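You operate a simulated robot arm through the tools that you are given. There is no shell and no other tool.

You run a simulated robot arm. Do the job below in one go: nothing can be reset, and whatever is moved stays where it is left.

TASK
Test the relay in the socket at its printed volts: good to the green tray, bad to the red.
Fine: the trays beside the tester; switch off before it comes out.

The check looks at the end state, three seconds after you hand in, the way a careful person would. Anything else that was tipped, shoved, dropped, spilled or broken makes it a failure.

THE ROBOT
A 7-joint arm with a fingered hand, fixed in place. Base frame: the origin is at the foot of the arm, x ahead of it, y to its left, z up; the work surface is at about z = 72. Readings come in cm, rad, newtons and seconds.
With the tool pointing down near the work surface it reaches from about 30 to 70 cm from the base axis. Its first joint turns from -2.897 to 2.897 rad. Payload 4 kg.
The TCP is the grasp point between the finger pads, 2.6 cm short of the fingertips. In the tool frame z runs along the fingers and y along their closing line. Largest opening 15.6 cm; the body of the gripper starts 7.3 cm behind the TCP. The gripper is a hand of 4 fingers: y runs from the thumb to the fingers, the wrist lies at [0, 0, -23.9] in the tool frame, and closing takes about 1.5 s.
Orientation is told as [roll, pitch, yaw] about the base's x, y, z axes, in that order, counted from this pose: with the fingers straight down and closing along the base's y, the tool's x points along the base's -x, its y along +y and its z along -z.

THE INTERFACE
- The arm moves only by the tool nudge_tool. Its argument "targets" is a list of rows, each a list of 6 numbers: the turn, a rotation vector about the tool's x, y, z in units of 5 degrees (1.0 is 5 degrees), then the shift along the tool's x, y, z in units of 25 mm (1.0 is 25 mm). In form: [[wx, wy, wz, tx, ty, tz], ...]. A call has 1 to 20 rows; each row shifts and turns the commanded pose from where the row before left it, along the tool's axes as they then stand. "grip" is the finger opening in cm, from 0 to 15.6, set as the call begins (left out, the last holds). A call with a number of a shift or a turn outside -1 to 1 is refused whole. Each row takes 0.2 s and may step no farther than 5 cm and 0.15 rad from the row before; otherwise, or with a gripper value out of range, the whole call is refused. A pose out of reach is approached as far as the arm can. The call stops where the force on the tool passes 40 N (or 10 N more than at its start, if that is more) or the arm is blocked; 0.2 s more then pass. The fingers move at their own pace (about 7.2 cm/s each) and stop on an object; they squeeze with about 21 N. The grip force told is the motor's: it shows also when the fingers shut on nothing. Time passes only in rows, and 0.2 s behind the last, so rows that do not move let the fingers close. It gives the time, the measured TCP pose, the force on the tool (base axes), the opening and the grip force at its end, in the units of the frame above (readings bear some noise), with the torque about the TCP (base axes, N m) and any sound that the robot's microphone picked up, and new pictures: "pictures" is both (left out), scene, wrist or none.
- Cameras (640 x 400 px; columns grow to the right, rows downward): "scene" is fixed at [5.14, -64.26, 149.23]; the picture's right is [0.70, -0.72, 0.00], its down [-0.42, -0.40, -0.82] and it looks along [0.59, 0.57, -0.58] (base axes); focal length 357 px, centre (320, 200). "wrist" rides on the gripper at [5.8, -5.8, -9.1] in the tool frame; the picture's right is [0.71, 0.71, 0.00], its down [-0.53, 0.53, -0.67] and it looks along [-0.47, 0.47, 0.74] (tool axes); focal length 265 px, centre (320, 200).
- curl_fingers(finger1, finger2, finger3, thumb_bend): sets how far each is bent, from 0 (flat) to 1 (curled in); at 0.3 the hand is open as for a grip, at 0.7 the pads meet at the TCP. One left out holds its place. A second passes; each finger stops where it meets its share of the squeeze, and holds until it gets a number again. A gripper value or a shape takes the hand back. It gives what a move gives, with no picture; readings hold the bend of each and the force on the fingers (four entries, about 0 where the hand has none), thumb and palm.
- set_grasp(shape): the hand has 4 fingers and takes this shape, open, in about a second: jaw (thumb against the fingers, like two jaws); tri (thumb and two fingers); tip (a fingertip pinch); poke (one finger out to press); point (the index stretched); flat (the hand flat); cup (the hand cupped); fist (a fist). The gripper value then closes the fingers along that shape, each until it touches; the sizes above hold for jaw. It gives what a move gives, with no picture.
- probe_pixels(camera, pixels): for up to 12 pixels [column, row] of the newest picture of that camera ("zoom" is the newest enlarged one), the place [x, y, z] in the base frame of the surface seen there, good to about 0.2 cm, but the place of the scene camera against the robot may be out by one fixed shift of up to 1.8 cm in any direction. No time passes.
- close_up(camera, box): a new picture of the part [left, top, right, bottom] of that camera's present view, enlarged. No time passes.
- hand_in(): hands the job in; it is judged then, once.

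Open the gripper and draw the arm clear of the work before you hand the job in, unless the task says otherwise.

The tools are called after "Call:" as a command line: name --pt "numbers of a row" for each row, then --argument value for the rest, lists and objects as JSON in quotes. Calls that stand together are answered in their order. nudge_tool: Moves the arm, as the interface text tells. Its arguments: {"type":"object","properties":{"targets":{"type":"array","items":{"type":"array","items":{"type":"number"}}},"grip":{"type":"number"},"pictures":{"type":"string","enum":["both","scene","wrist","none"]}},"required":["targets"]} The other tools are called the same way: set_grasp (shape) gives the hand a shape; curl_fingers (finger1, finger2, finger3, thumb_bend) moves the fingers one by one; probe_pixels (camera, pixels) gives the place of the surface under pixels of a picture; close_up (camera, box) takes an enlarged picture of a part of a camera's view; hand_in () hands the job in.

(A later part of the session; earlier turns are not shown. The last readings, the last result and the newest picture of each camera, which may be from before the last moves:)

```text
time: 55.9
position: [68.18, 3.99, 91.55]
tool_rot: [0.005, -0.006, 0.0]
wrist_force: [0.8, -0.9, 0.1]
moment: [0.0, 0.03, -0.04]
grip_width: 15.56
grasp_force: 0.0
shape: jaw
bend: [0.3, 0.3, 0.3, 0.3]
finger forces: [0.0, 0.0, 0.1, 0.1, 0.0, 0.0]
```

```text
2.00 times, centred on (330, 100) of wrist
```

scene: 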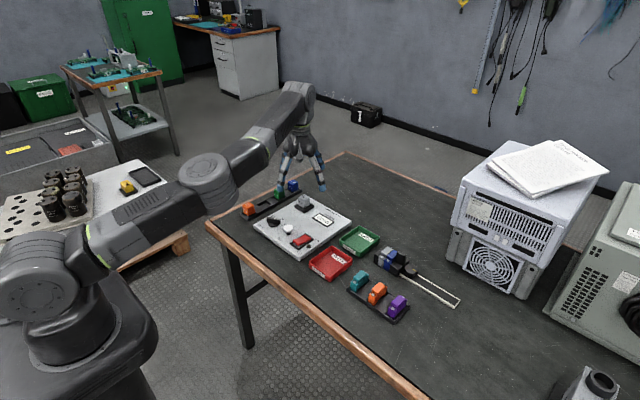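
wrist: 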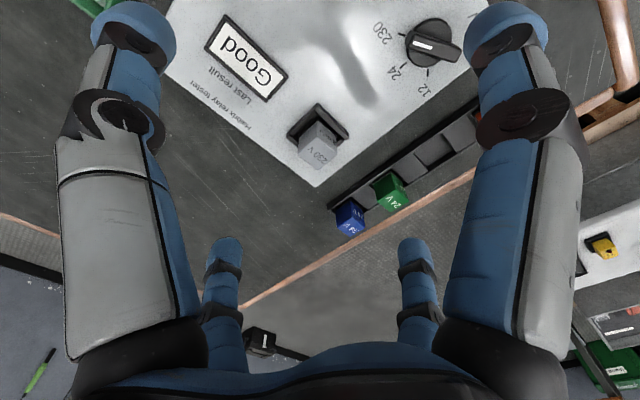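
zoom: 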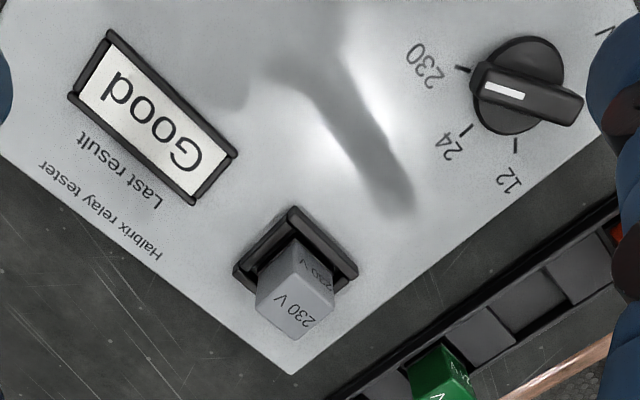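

The arm reached only (68.2, 4.0) at this height. I probe the relay's faces and the socket for precise geometry.

Call:
probe_pixels --camera "zoom" --pixels '[[295, 310], [270, 290], [322, 295], [300, 332], [305, 265], [285, 265], [255, 275], [350, 270], [292, 212], [292, 370], [240, 270], [355, 278]]'

Call:
close_up --camera "wrist" --box '[280, 95, 360, 175]'

```text
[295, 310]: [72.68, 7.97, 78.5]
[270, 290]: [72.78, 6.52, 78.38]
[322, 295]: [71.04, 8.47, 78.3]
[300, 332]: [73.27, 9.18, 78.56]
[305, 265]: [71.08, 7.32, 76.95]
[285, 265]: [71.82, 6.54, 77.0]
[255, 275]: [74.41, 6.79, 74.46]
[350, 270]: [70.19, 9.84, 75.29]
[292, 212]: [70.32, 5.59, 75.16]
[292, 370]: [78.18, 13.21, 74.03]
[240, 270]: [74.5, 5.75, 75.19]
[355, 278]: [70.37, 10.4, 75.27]
```

```text
5.00 times, centred on (320, 135) of wrist
```

zoom: 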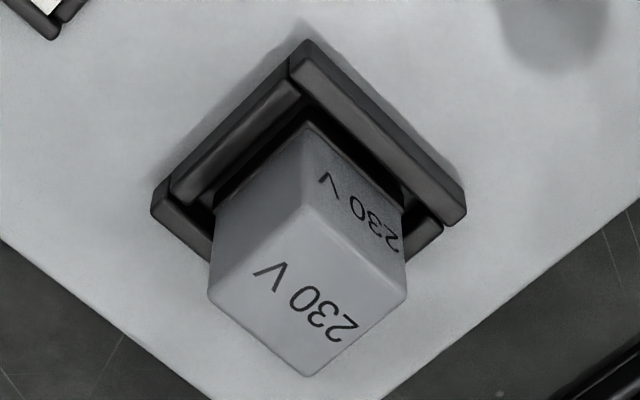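

The relay's top is centred at (72.4, 7.9, 78.4), about 2.75 cm square, out of reach with the tool straight down, so I'll tilt the fingers outward by 12°. I tilt about tool y here and see where the arm settles.

Call:
nudge_tool --pt "0 -0.8 0 0 0 0" --pt "0 -0.8 0 0 0 0" --pt "0 -0.8 0 0 0 0" --pt "0 0 0 0 0 0" --pt "0 0 0 0 0 0" --grip 6.5

```text
time: 57.1
position: [68.11, 4.06, 91.66]
tool_rot: [0.004, -0.214, 0.002]
wrist_force: [-0.1, 0.2, 0.8]
moment: [-0.02, 0.03, 0.01]
grip_width: 6.53
grasp_force: 0.0
shape: jaw
bend: [0.41, 0.41, 0.41, 0.7]
finger forces: [0.1, 0.1, 0.0, 0.1, 0.1, 0.0]
```

scene: 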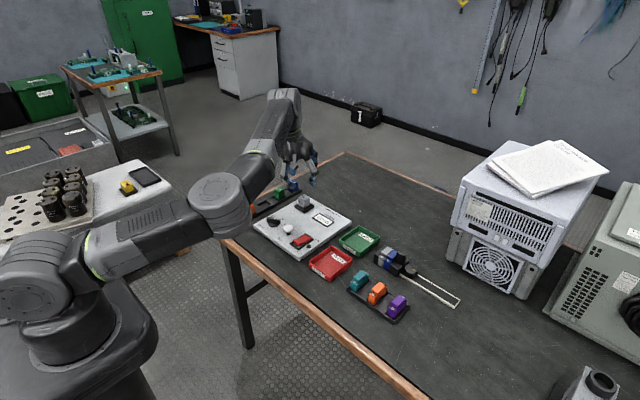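
wrist: 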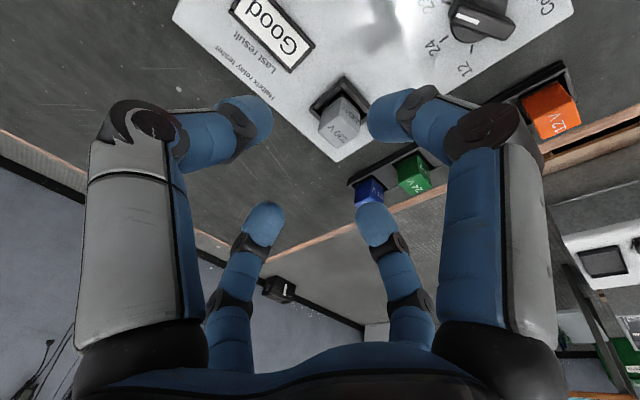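

The tilt is in (pitch -12.3°) with the TCP unmoved. I shift to above the relay at (72.4, 7.9, 85).

Call:
nudge_tool --pt "0 0 0 -0.283 0.38 0.735" --pt "0 0 0 -0.283 0.38 0.735" --pt "0 0 0 -0.283 0.38 0.735" --pt "0 0 0 -0.283 0.38 0.735" --pt "0 0 0 0 0 0" --pt "0 0 0 0 0 0"

Call:
close_up --camera "wrist" --box '[240, 70, 400, 190]'

Call:
close_up --camera "scene" --box '[260, 150, 360, 230]'

```text
time: 58.5
position: [72.34, 7.8, 84.94]
tool_rot: [0.003, -0.212, -0.001]
wrist_force: [-0.2, -0.5, -0.3]
moment: [-0.02, 0.03, 0.0]
grip_width: 6.54
grasp_force: 0.0
shape: jaw
bend: [0.41, 0.41, 0.41, 0.7]
finger forces: [0.1, 0.0, 0.0, 0.0, 0.0, 0.0]
```

scene: 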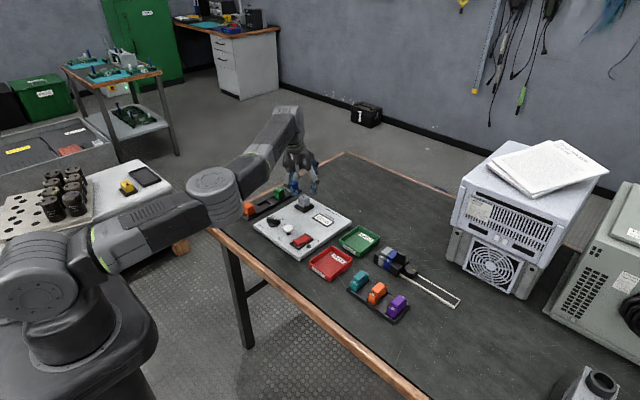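
wrist: 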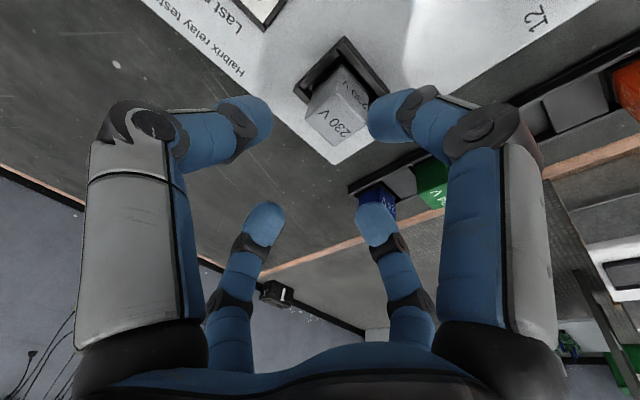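

```text
3.33 times, centred on (320, 130) of wrist
```

zoom: 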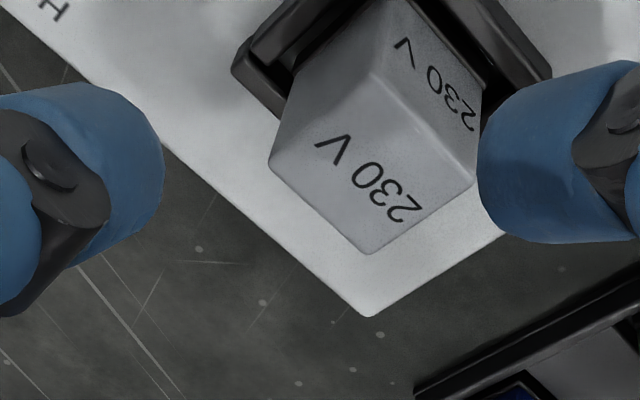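

```text
5.00 times, centred on (310, 190) of scene
```

zoom: 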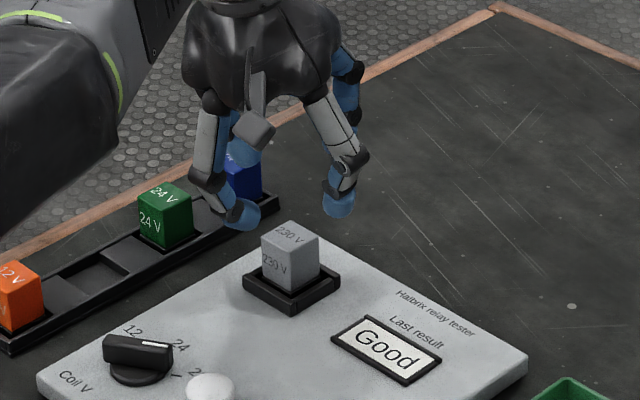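

The relay computes to x 71.05–73.8, y 6.5–9.25 again. I'll put the TCP at (72.05, 7.87) to allow for the tilt; first down to z ≈ 82 with a 5.4 cm opening.

Call:
nudge_tool --pt "0 0 0 0 0 0" --pt "0 0 0 0.18 0.014 0.56" --pt "0 0 0 0.18 0.014 0.56" --pt "0 0 0 0 0 0" --grip 5.4

Call:
close_up --camera "wrist" --box '[220, 60, 420, 240]'

Call:
close_up --camera "scene" --box '[270, 165, 350, 225]'

```text
time: 59.5
position: [72.04, 7.96, 82.12]
tool_rot: [0.004, -0.213, -0.001]
wrist_force: [-0.4, -0.6, -0.7]
moment: [0.01, -0.03, 0.0]
grip_width: 5.44
grasp_force: 0.1
shape: jaw
bend: [0.45, 0.45, 0.45, 0.7]
finger forces: [0.0, 0.1, 0.0, 0.0, 0.0, 0.1]
```

scene: 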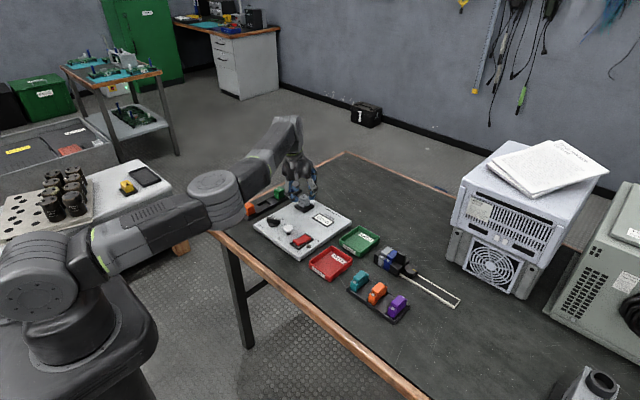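
wrist: 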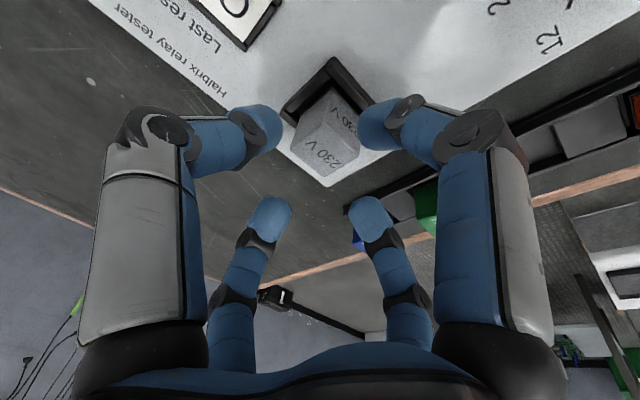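

```text
2.22 times, centred on (320, 150) of wrist
```

zoom: 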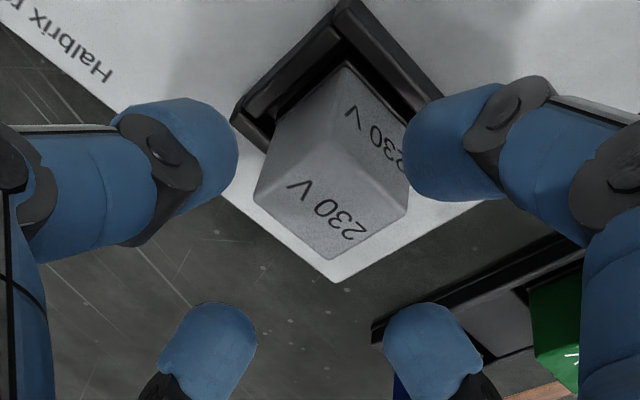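

```text
6.67 times, centred on (310, 195) of scene
```

zoom: 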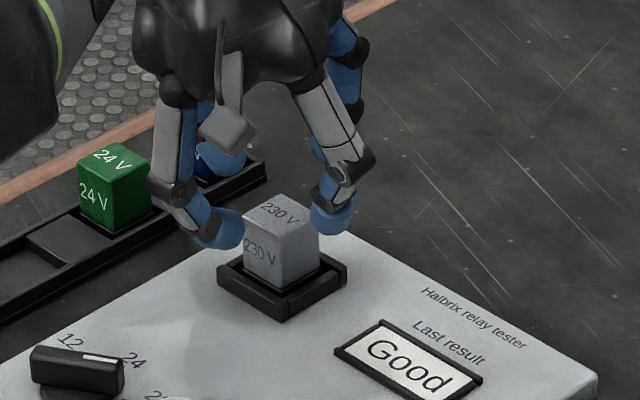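

The fingers straddle the relay with clearance. I descend vertically to TCP z ≈ 78.7.

Call:
nudge_tool --pt "0 0 0 0.072 -0.01 0.332" --pt "0 0 0 0.072 -0.01 0.332" --pt "0 0 0 0.072 0 0.332" --pt "0 0 0 0.072 0 0.332" --pt "0 0 0 0 0 0"

Call:
close_up --camera "wrist" --box '[220, 60, 420, 240]'

Call:
close_up --camera "scene" --box '[270, 165, 350, 225]'

```text
time: 60.7
position: [72.06, 7.95, 78.79]
tool_rot: [0.004, -0.212, 0.002]
wrist_force: [0.5, 0.3, 1.0]
moment: [-0.01, -0.03, -0.01]
grip_width: 5.41
grasp_force: 0.0
shape: jaw
bend: [0.45, 0.45, 0.45, 0.7]
finger forces: [0.0, 0.0, 0.1, 0.0, 0.0, 0.0]
```

scene: 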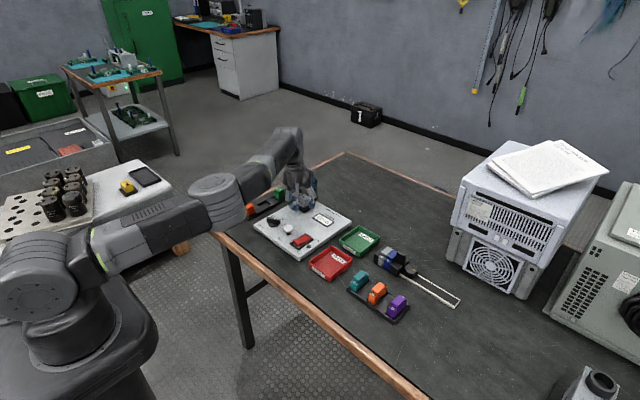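
wrist: 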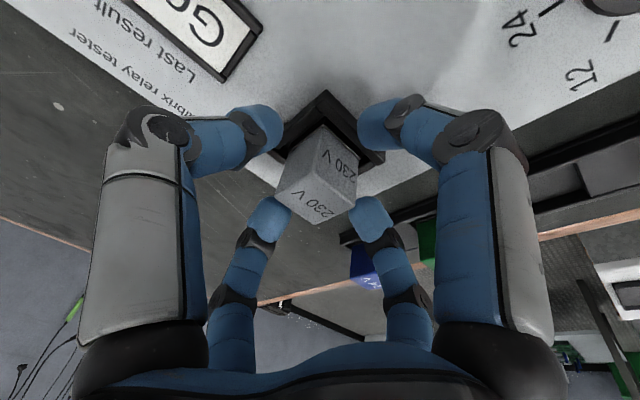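

```text
2.22 times, centred on (320, 150) of wrist
```

zoom: 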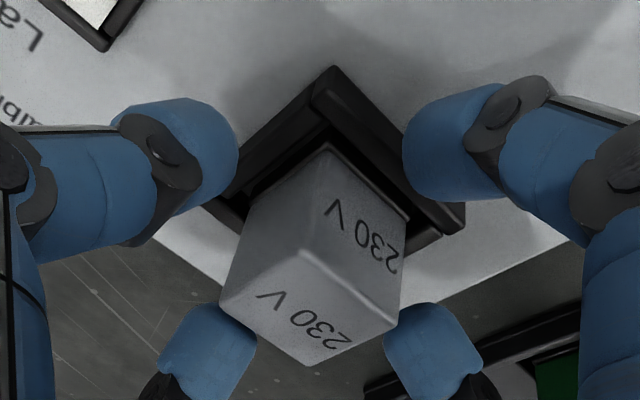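

```text
6.67 times, centred on (310, 195) of scene
```

zoom: 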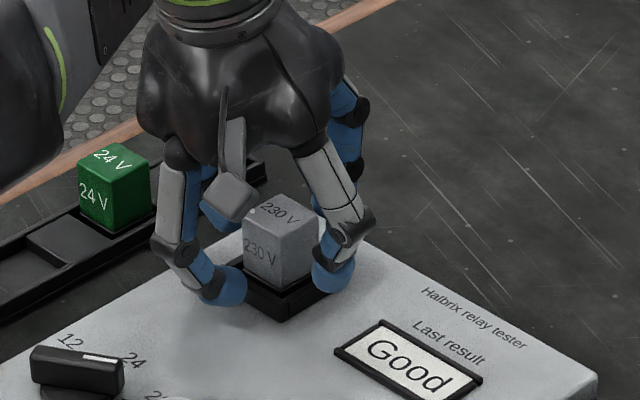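

I check the tip heights against the socket frame with scene probes before closing.

Call:
probe_pixels --camera "zoom" --pixels '[[220, 300], [215, 290], [235, 295], [330, 288], [322, 285], [340, 285], [285, 292], [260, 285], [300, 288], [330, 275]]'

```text
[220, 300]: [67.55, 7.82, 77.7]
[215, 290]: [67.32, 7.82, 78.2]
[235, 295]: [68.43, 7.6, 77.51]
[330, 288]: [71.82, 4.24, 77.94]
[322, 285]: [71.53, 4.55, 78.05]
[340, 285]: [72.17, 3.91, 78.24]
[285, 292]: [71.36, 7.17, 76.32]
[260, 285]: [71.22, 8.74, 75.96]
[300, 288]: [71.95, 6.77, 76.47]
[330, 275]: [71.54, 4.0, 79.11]
```

Tips sit about 1 cm above the socket frame's top, so I lower 0.4 cm more and close on the relay.

Call:
nudge_tool --pt "0 0 0 0.034 -0.02 0.156" --pt "0 0 0 0 0 0" --pictures "none"

Call:
nudge_tool --pt "0 0 0 0 0 0" --pt "0 0 0 0 0 0" --pt "0 0 0 0 0 0" --pt "0 0 0 0 0 0" --pt "0 0 0 0 0 0" --grip 0

Call:
close_up --camera "wrist" --box '[220, 60, 420, 240]'

Call:
close_up --camera "scene" --box '[270, 165, 350, 225]'

```text
time: 61.3
position: [72.04, 7.9, 78.35]
tool_rot: [0.004, -0.213, -0.001]
wrist_force: [-0.2, 0.4, -0.1]
moment: [0.02, 0.0, 0.0]
grip_width: 5.45
grasp_force: 0.1
shape: jaw
bend: [0.45, 0.45, 0.45, 0.7]
finger forces: [0.0, 0.0, 0.0, 0.1, 0.0, 0.0]
```

```text
time: 62.5
position: [71.9, 7.86, 78.24]
tool_rot: [0.004, -0.213, -0.001]
wrist_force: [-11.2, -1.1, 3.8]
moment: [-0.05, 0.42, -0.09]
grip_width: 2.74
grasp_force: 20.9
shape: jaw
bend: [0.78, 0.76, 0.77, 0.7]
finger forces: [19.4, 18.7, 17.2, 0.1, 19.3, 0.0]
```

scene: 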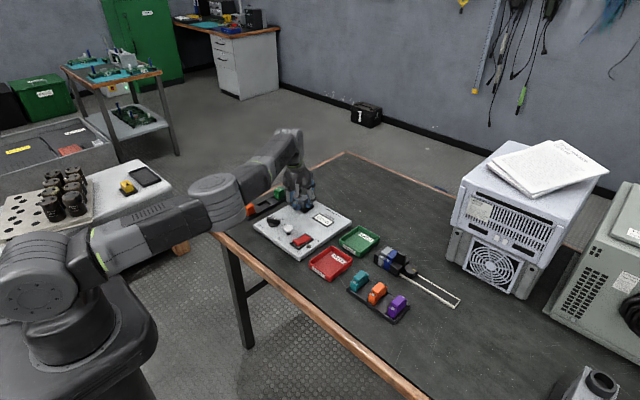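
wrist: 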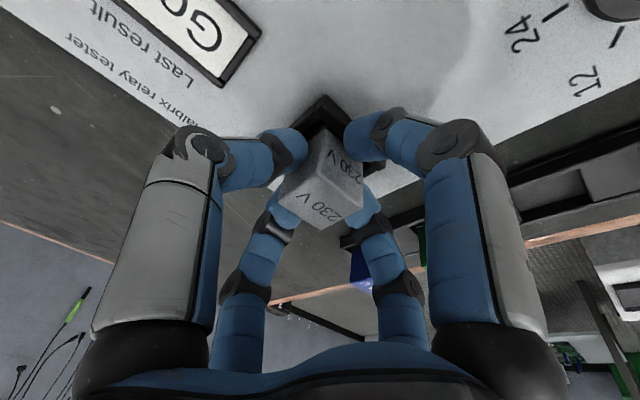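

```text
2.22 times, centred on (320, 150) of wrist
```

zoom: 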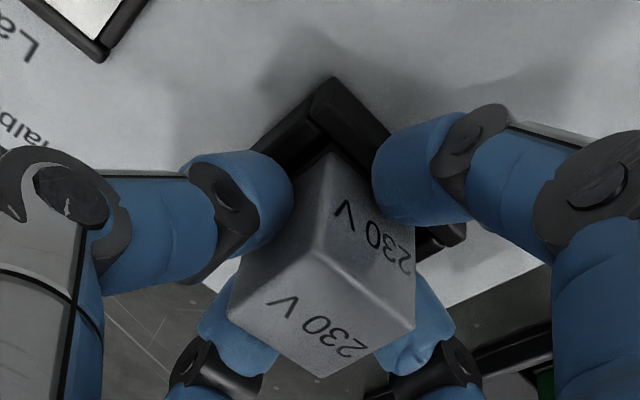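

```text
6.67 times, centred on (310, 195) of scene
```

zoom: 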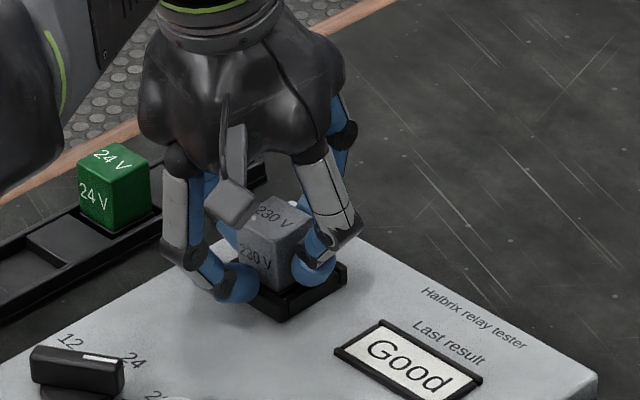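

All four fingers hold the relay (~19 N each) with an 11 N sideways load; I ease 1.5 mm toward -x to relieve it and then pull straight up slowly.

Call:
nudge_tool --pt "0 0 0 0.059 0 -0.013" --pt "0 0 0 0 0 0" --pictures "none"

Call:
nudge_tool --pt "0 0 0 -0.0425 0 -0.195" --pt "0 0 0 -0.0425 0 -0.195" --pt "0 0 0 -0.0425 0 -0.195" --pt "0 0 0 -0.0425 0 -0.195" --pt "0 0 0 0 0 0"

Call:
close_up --camera "scene" --box '[270, 165, 350, 225]'

```text
time: 63.1
position: [71.91, 7.8, 78.27]
tool_rot: [0.004, -0.214, -0.001]
wrist_force: [-5.3, -0.5, 2.3]
moment: [-0.02, 0.2, -0.13]
grip_width: 2.77
grasp_force: 21.4
shape: jaw
bend: [0.78, 0.76, 0.77, 0.7]
finger forces: [16.2, 19.2, 18.9, 0.0, 19.2, 0.0]
```

```text
time: 64.3
position: [71.98, 7.87, 80.3]
tool_rot: [0.005, -0.213, -0.001]
wrist_force: [0.2, 0.1, -0.5]
moment: [0.0, -0.04, 0.0]
grip_width: 2.7
grasp_force: 20.7
shape: jaw
bend: [0.79, 0.76, 0.77, 0.7]
finger forces: [16.4, 18.8, 20.1, 0.0, 18.5, 0.1]
```

scene: 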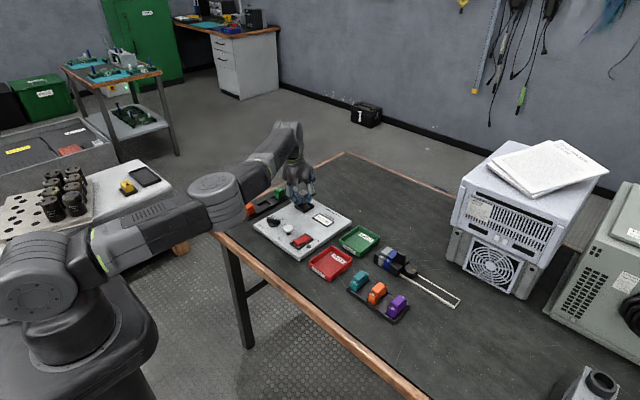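
wrist: 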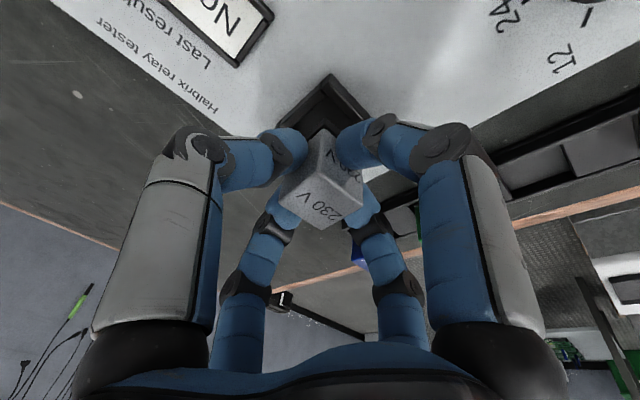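

```text
6.67 times, centred on (310, 195) of scene
```

zoom: 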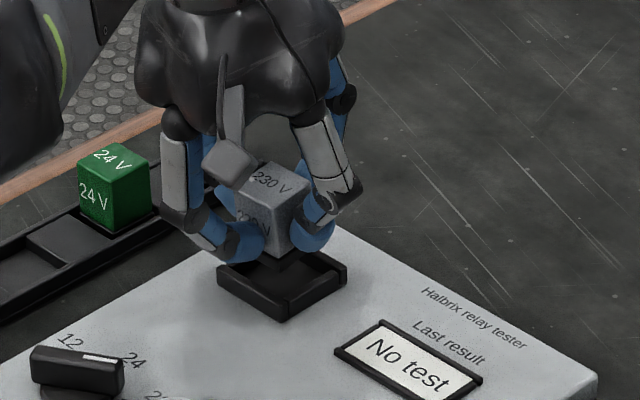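

The relay is out cleanly, held level with its bottom clear of the socket. I raise it to z ≈ 88 and carry it toward the green tray side (y ≈ -13).

Call:
nudge_tool --pt "0 0 0 -0.149 0 -0.684" --pt "0 0 0 -0.149 0 -0.684" --pt "0 0 0 -0.149 0 -0.684" --pt "0 0 0 -0.149 0 -0.684" --pt "0 0 0 0 0 0" --pictures "none"

Call:
nudge_tool --pt "0 0 0 0 -0.6 0" --pt "0 0 0 0 -0.8 0" --pt "0 0 0 0 -0.8 0" --pt "0 0 0 0 -0.8 0" --pt "0 0 0 0 -0.8 0" --pt "0 0 0 0 -0.8 0" --pt "0 0 0 0 -0.8 0" --pt "0 0 0 0 -0.8 0" --pt "0 0 0 0 -0.8 0" --pt "0 0 0 0 -0.6 0" --pt "0 0 0 0 0 0"

Call:
close_up --camera "scene" --box '[280, 160, 420, 270]'

```text
time: 65.5
position: [72.04, 7.91, 87.3]
tool_rot: [0.002, -0.212, 0.001]
wrist_force: [0.1, -0.2, -0.4]
moment: [0.02, -0.01, -0.02]
grip_width: 2.71
grasp_force: 21.5
shape: jaw
bend: [0.79, 0.76, 0.77, 0.7]
finger forces: [16.4, 18.7, 20.0, 0.0, 18.7, 0.0]
```

```text
time: 67.9
position: [71.86, -11.26, 87.16]
tool_rot: [0.005, -0.212, 0.001]
wrist_force: [0.0, 0.3, -0.4]
moment: [-0.02, 0.02, -0.02]
grip_width: 2.69
grasp_force: 21.2
shape: jaw
bend: [0.79, 0.76, 0.77, 0.7]
finger forces: [16.3, 18.9, 19.8, 0.1, 18.6, 0.0]
```

scene: 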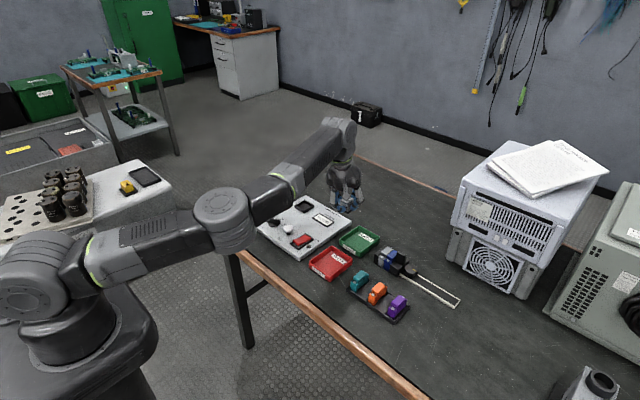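
wrist: 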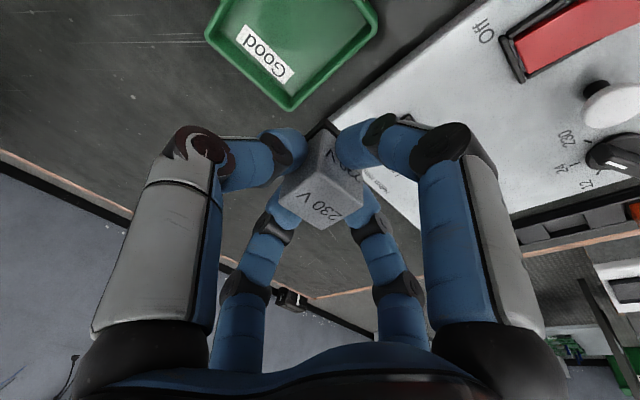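

```text
3.64 times, centred on (350, 215) of scene
```

zoom: 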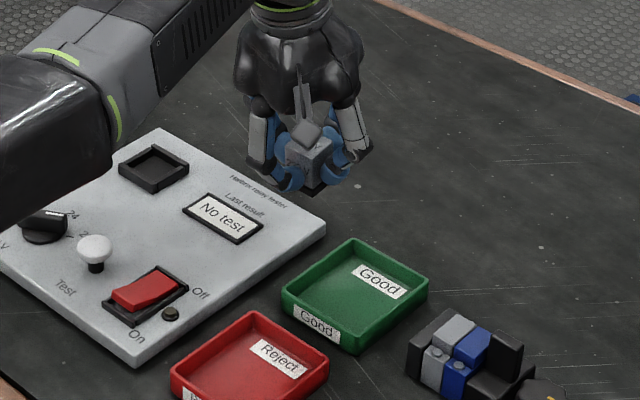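

The relay is held securely above the table beyond the panel; the green tray shows at the top of the wrist view. I probe its rim and floor.

Call:
probe_pixels --camera "wrist" --pixels '[[290, 108], [377, 28], [208, 32], [288, 92], [300, 30], [345, 25], [250, 15], [265, 55], [330, 60], [235, 45]]'

Call:
probe_pixels --camera "scene" --pixels '[[347, 225], [368, 239], [328, 240], [347, 256], [347, 240], [355, 232], [340, 245], [352, 250], [361, 238]]'

```text
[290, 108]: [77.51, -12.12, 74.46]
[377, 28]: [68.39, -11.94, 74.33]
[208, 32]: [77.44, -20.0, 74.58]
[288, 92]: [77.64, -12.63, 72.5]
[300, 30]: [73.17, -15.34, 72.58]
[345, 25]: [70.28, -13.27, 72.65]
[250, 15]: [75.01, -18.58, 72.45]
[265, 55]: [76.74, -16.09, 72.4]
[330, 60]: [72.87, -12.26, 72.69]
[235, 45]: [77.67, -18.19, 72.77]
```

```text
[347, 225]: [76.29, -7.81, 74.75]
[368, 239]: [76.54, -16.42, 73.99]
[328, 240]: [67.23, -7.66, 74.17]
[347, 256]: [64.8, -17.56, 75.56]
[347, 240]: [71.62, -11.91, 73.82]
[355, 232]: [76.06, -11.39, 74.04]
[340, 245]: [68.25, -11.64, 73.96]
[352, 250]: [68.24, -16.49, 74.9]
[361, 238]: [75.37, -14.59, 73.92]
```

Tray rim spans x ≈ 68.3–77.6, y ≈ -20 to -12 at z ≈ 74.5, floor z ≈ 72.5. I look at the relay's underside in the hand for its bottom height.

Call:
close_up --camera "scene" --box '[310, 180, 380, 225]'

Call:
probe_pixels --camera "scene" --pixels '[[344, 199], [346, 205], [347, 211], [348, 213], [345, 214], [359, 226], [379, 238], [340, 242], [360, 256], [359, 240]]'

```text
8.89 times, centred on (345, 202) of scene
```

zoom: 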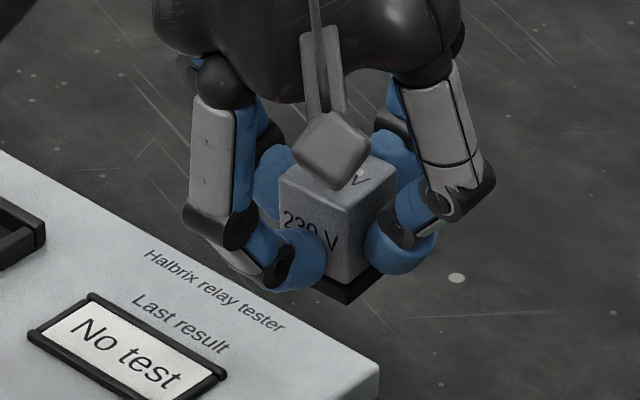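

```text
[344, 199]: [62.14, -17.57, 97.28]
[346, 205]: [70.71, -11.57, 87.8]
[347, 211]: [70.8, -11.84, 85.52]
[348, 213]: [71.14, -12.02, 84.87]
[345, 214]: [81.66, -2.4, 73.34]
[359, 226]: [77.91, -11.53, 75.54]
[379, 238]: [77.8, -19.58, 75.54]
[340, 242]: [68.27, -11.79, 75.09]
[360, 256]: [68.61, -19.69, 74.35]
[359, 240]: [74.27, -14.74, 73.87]
```

The relay's bottom is about 4 cm below the TCP. I move over the tray, aiming at TCP (73.6, -15.6, 84), to test the reach.

Call:
nudge_tool --pt "0 0 0 -0.137 -0.573 0.439" --pt "0 0 0 -0.137 -0.573 0.439" --pt "0 0 0 -0.137 -0.573 0.439" --pt "0 0 0 0 0 0" --pt "0 0 0 0 0 0"

Call:
close_up --camera "scene" --box '[310, 180, 410, 265]'

```text
time: 69.1
position: [73.55, -15.67, 84.12]
tool_rot: [0.004, -0.212, 0.001]
wrist_force: [-0.4, -0.1, -0.8]
moment: [-0.01, -0.02, 0.01]
grip_width: 2.69
grasp_force: 21.1
shape: jaw
bend: [0.79, 0.76, 0.77, 0.7]
finger forces: [16.4, 18.9, 19.8, 0.0, 18.6, 0.0]
```

scene: 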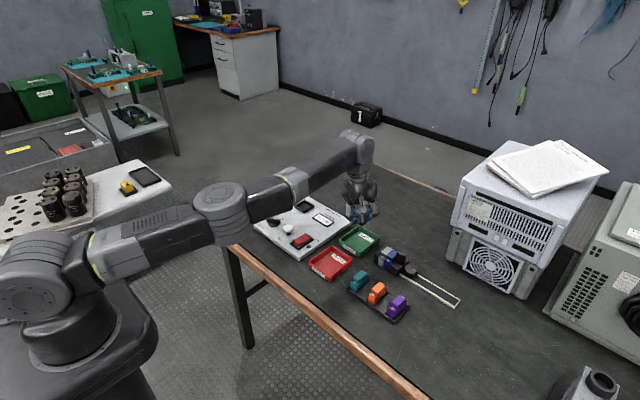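
wrist: 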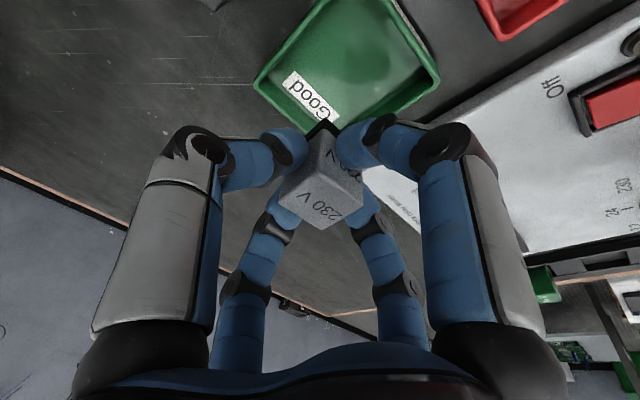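

```text
4.71 times, centred on (360, 222) of scene
```

zoom: 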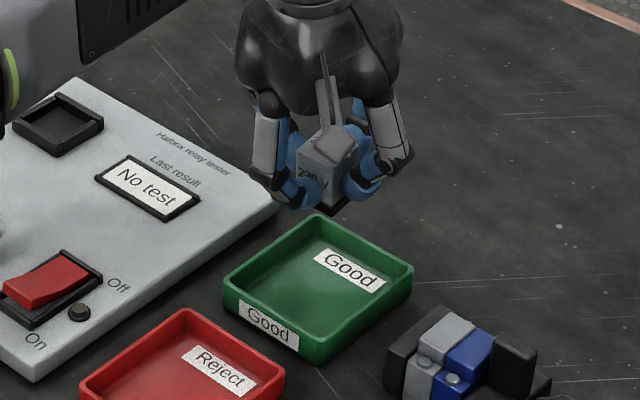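

Reach is fine at (73.55, -15.67). I re-probe the tray's rim and floor in this nearer wrist view to confirm where the relay will land.

Call:
probe_pixels --camera "wrist" --pixels '[[258, 82], [436, 82], [390, 5], [322, 3], [290, 60], [340, 60], [400, 80], [385, 40], [345, 95], [300, 110]]'

Call:
close_up --camera "wrist" --box '[240, 0, 460, 160]'

```text
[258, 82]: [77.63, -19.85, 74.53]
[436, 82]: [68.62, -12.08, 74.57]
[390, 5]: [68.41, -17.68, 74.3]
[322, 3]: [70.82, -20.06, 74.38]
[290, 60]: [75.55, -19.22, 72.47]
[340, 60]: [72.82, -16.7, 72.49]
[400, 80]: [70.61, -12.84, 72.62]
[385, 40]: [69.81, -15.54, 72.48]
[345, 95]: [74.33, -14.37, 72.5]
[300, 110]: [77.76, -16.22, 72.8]
```

```text
2.50 times, centred on (350, 80) of wrist
```

zoom: 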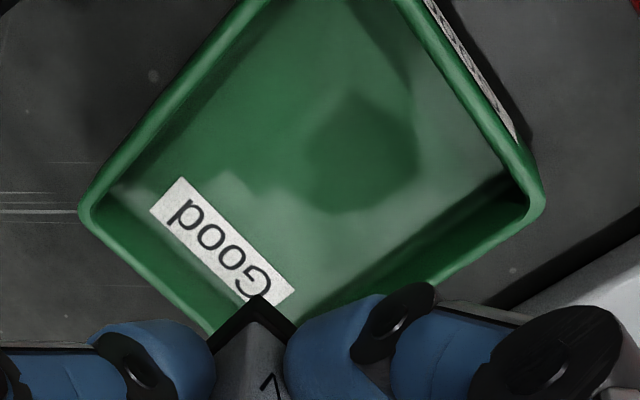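

The relay's landing spot is around (74, -15.7), well inside the tray walls. I probe finger 1's knuckle and tip heights to know its clearance over the near rim.

Call:
close_up --camera "scene" --box '[335, 185, 395, 230]'

Call:
probe_pixels --camera "zoom" --pixels '[[150, 200], [170, 240], [200, 265], [215, 280], [225, 290], [130, 190], [190, 235], [270, 250], [330, 255], [345, 220]]'

```text
8.89 times, centred on (365, 208) of scene
```

zoom: 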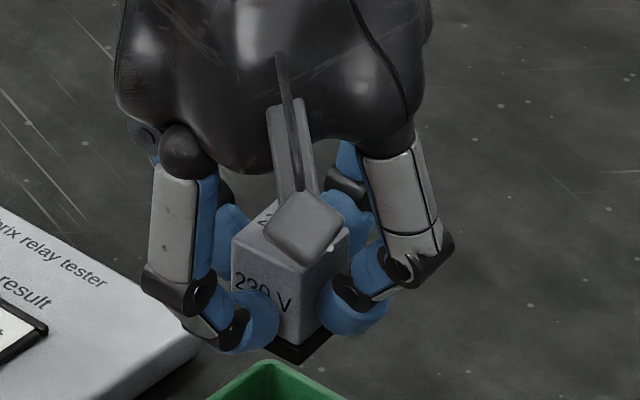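

```text
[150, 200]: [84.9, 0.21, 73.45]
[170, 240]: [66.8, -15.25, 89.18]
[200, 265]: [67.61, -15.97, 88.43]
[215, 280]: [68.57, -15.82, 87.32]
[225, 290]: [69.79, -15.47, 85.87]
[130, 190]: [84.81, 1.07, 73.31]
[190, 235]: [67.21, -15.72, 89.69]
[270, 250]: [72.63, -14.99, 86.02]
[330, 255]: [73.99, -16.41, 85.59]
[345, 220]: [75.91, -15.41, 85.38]
```

I probe the actual knuckle positions seen in that enlarged picture: middle joint near (190,300), distal joint near (232,340), tip near (255,345), relay base (300,355).

Call:
probe_pixels --camera "zoom" --pixels '[[190, 300], [185, 312], [215, 325], [232, 338], [232, 346], [255, 345], [285, 355], [302, 360], [350, 325], [160, 285]]'

```text
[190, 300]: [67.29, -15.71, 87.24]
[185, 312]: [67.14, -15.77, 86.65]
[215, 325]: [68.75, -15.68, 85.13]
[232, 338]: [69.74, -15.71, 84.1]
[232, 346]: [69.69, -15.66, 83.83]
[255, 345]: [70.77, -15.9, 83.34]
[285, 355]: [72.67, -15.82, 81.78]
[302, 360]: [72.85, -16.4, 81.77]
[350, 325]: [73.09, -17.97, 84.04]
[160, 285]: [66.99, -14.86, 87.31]
```

Relative to the TCP, finger 1's knuckles stay above the rim height at placement, so straight descent is fine. I lower vertically 6.8 cm to TCP z ≈ 77.3.

Call:
nudge_tool --pt "0 0 0 0.1156 0 0.532" --pt "0 0 0 0.1156 0 0.532" --pt "0 0 0 0.1156 0 0.532" --pt "0 0 0 0.1156 0 0.532" --pt "0 0 0 0.1156 0 0.532" --pt "0 0 0 0 0 0"

Call:
close_up --camera "scene" --box '[325, 195, 405, 265]'

```text
time: 70.5
position: [73.68, -15.59, 77.3]
tool_rot: [0.003, -0.213, 0.001]
wrist_force: [0.6, -0.1, -1.2]
moment: [0.02, -0.04, -0.01]
grip_width: 2.7
grasp_force: 21.2
shape: jaw
bend: [0.79, 0.76, 0.77, 0.7]
finger forces: [16.4, 18.8, 19.5, 0.1, 18.5, 0.0]
```

scene: 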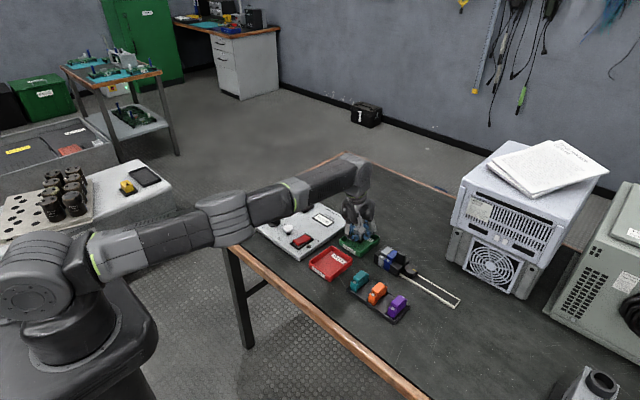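
wrist: 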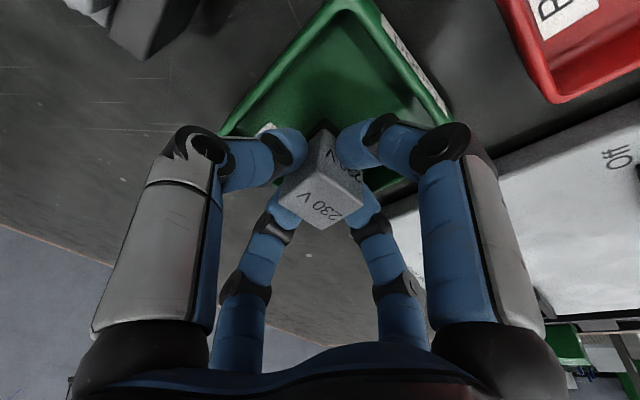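

```text
5.71 times, centred on (365, 230) of scene
```

zoom: 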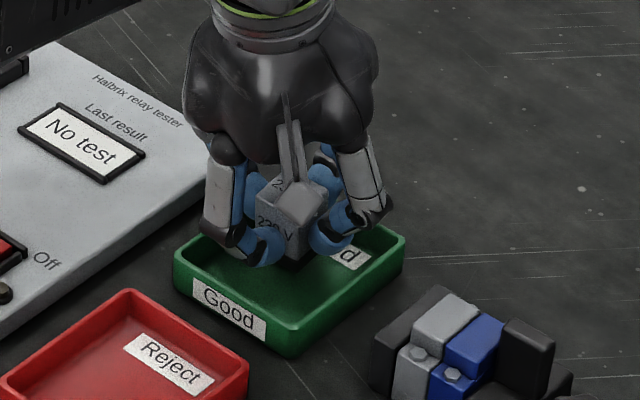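

The relay is inside the tray just above the floor. I creep down in 2 mm steps watching for contact.

Call:
nudge_tool --pt "0 0 0 0.017 0 0.078" --pt "0 0 0 0.017 0 0.078" --pt "0 0 0 0.017 0 0.078" --pt "0 0 0 0 0 0" --pictures "none"

Call:
close_up --camera "scene" --box '[325, 195, 405, 265]'

```text
time: 71.5
position: [73.74, -15.38, 76.83]
tool_rot: [0.003, -0.212, -0.001]
wrist_force: [-0.7, -0.4, -0.6]
moment: [-0.01, 0.02, 0.03]
grip_width: 2.7
grasp_force: 21.4
shape: jaw
bend: [0.79, 0.76, 0.77, 0.7]
finger forces: [16.4, 18.8, 19.6, 0.1, 18.6, 0.1]
```

```text
5.71 times, centred on (365, 230) of scene
```

zoom: 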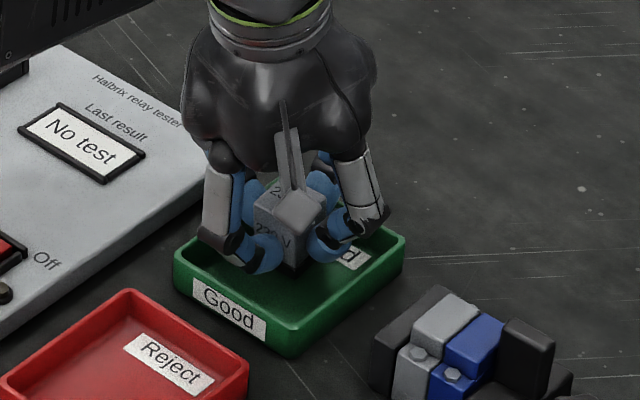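

No contact yet at TCP z 76.8. I continue down in 2 mm steps.

Call:
nudge_tool --pt "0 0 0 0.017 0 0.078" --pt "0 0 0 0.017 0 0.078" --pt "0 0 0 0 0 0" --pictures "none"

Call:
close_up --camera "scene" --box '[335, 205, 395, 250]'

```text
time: 72.3
position: [73.73, -15.48, 76.44]
tool_rot: [0.003, -0.216, 0.001]
wrist_force: [-0.3, -1.1, 3.0]
moment: [-0.03, 0.04, -0.01]
grip_width: 2.7
grasp_force: 20.8
shape: jaw
bend: [0.79, 0.76, 0.77, 0.7]
finger forces: [17.0, 18.9, 20.1, 0.1, 19.0, 0.1]
```

```text
8.89 times, centred on (365, 228) of scene
```

zoom: 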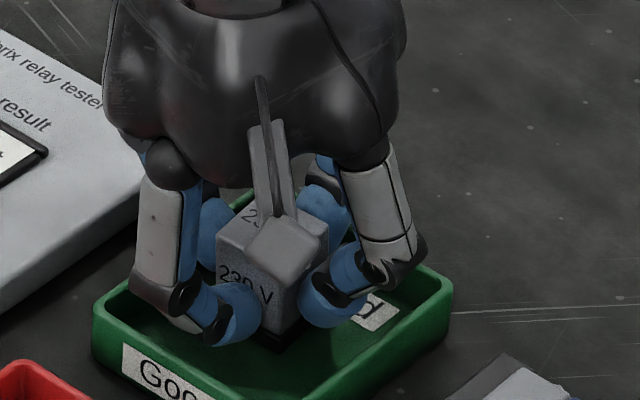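

The relay has touched the tray floor (3 N upward). I open just to 4.4 cm to release it.

Call:
nudge_tool --pt "0 0 0 0 0 0" --pt "0 0 0 0 0 0" --pt "0 0 0 0 0 0" --pt "0 0 0 0 0 0" --grip 4.4

Call:
close_up --camera "scene" --box '[335, 205, 395, 250]'

Call:
close_up --camera "wrist" --box '[200, 60, 440, 260]'

```text
time: 73.3
position: [73.66, -15.54, 76.45]
tool_rot: [0.003, -0.213, -0.001]
wrist_force: [-0.7, -2.9, 1.1]
moment: [-0.05, 0.01, 0.01]
grip_width: 4.32
grasp_force: 0.1
shape: jaw
bend: [0.49, 0.79, 0.49, 0.7]
finger forces: [0.1, 2.3, 0.0, 0.0, 0.0, 0.0]
```

scene: 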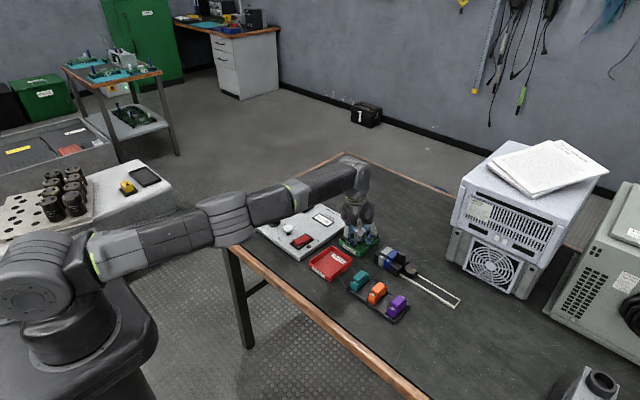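
wrist: 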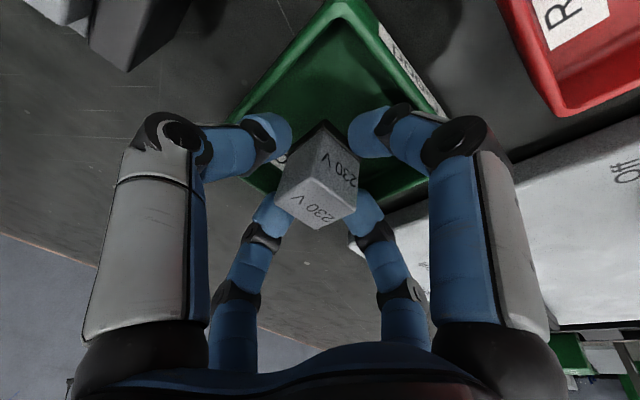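

```text
8.89 times, centred on (365, 228) of scene
```

zoom: 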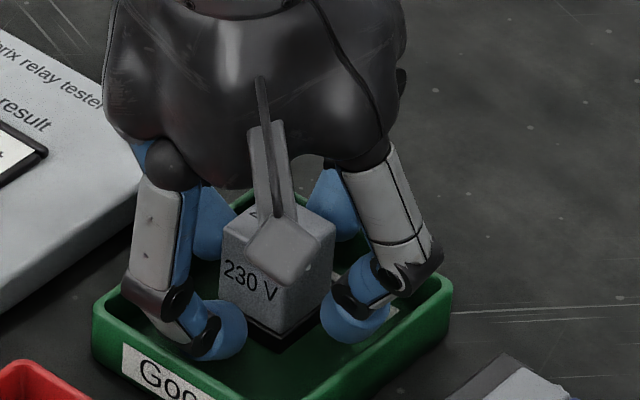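

```text
2.00 times, centred on (320, 160) of wrist
```

zoom: 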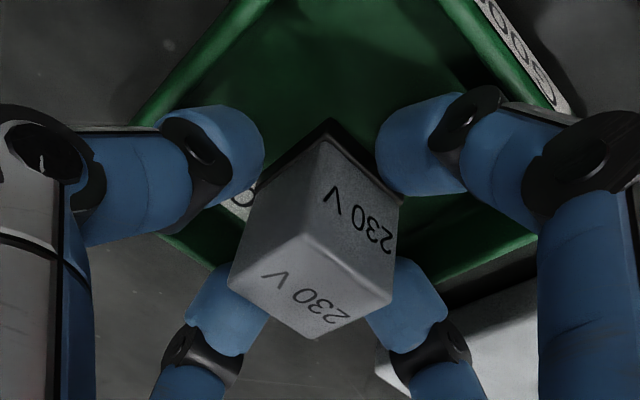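

Finger 2 reads 2.3 N and the tool feels -2.9 N in y, so that finger is pressing outward on the tray's wall. I ease the opening to 3.4 cm to take it off the wall before lifting.

Call:
nudge_tool --pt "0 0 0 0 0 0" --pt "0 0 0 0 0 0" --pt "0 0 0 0 0 0" --grip 3.4

Call:
close_up --camera "wrist" --box '[200, 60, 440, 260]'

Call:
close_up --camera "scene" --box '[335, 205, 395, 250]'

```text
time: 74.1
position: [73.63, -15.38, 76.36]
tool_rot: [0.003, -0.213, 0.001]
wrist_force: [0.1, -0.6, 1.3]
moment: [0.03, 0.0, 0.02]
grip_width: 3.45
grasp_force: 0.0
shape: jaw
bend: [0.77, 0.78, 0.77, 0.7]
finger forces: [0.0, 0.8, 0.1, 0.0, 0.0, 0.1]
```

scene: 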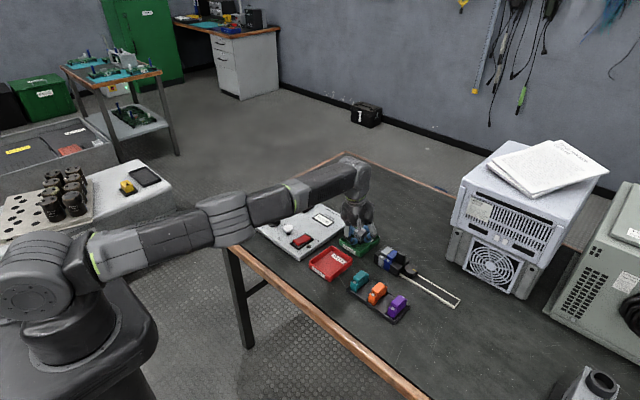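
wrist: 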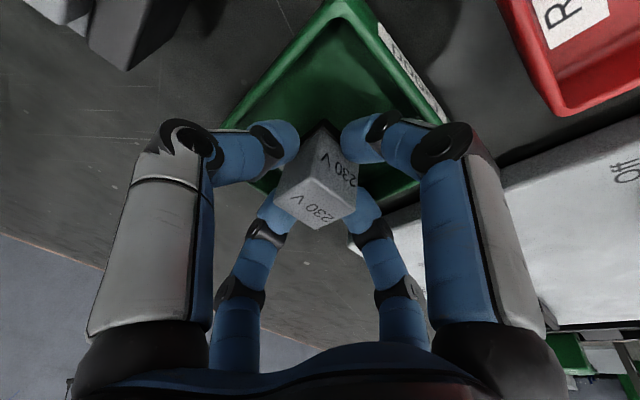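

```text
2.00 times, centred on (320, 160) of wrist
```

zoom: 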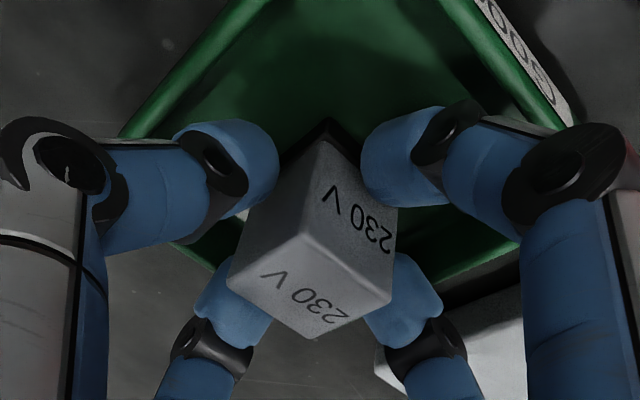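

```text
8.89 times, centred on (365, 228) of scene
```

zoom: 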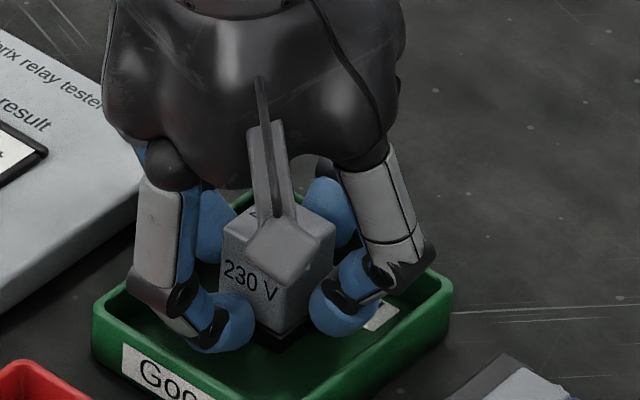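

Finger 2 still brushes the wall lightly (0.8 N). I shift 2 mm toward -y to clear it, then check forces.

Call:
nudge_tool --pt "0 0 0 0 -0.08 0" --pt "0 0 0 0 0 0" --pictures "wrist"

```text
time: 74.7
position: [73.77, -15.67, 76.48]
tool_rot: [0.003, -0.214, -0.002]
wrist_force: [0.0, 0.3, 0.4]
moment: [-0.03, 0.02, 0.01]
grip_width: 3.42
grasp_force: 0.3
shape: jaw
bend: [0.77, 0.77, 0.77, 0.7]
finger forces: [0.0, 0.2, 0.0, 0.0, 0.1, 0.1]
```

wrist: 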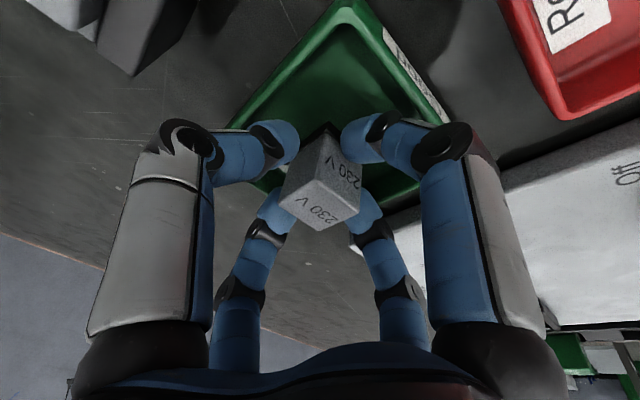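

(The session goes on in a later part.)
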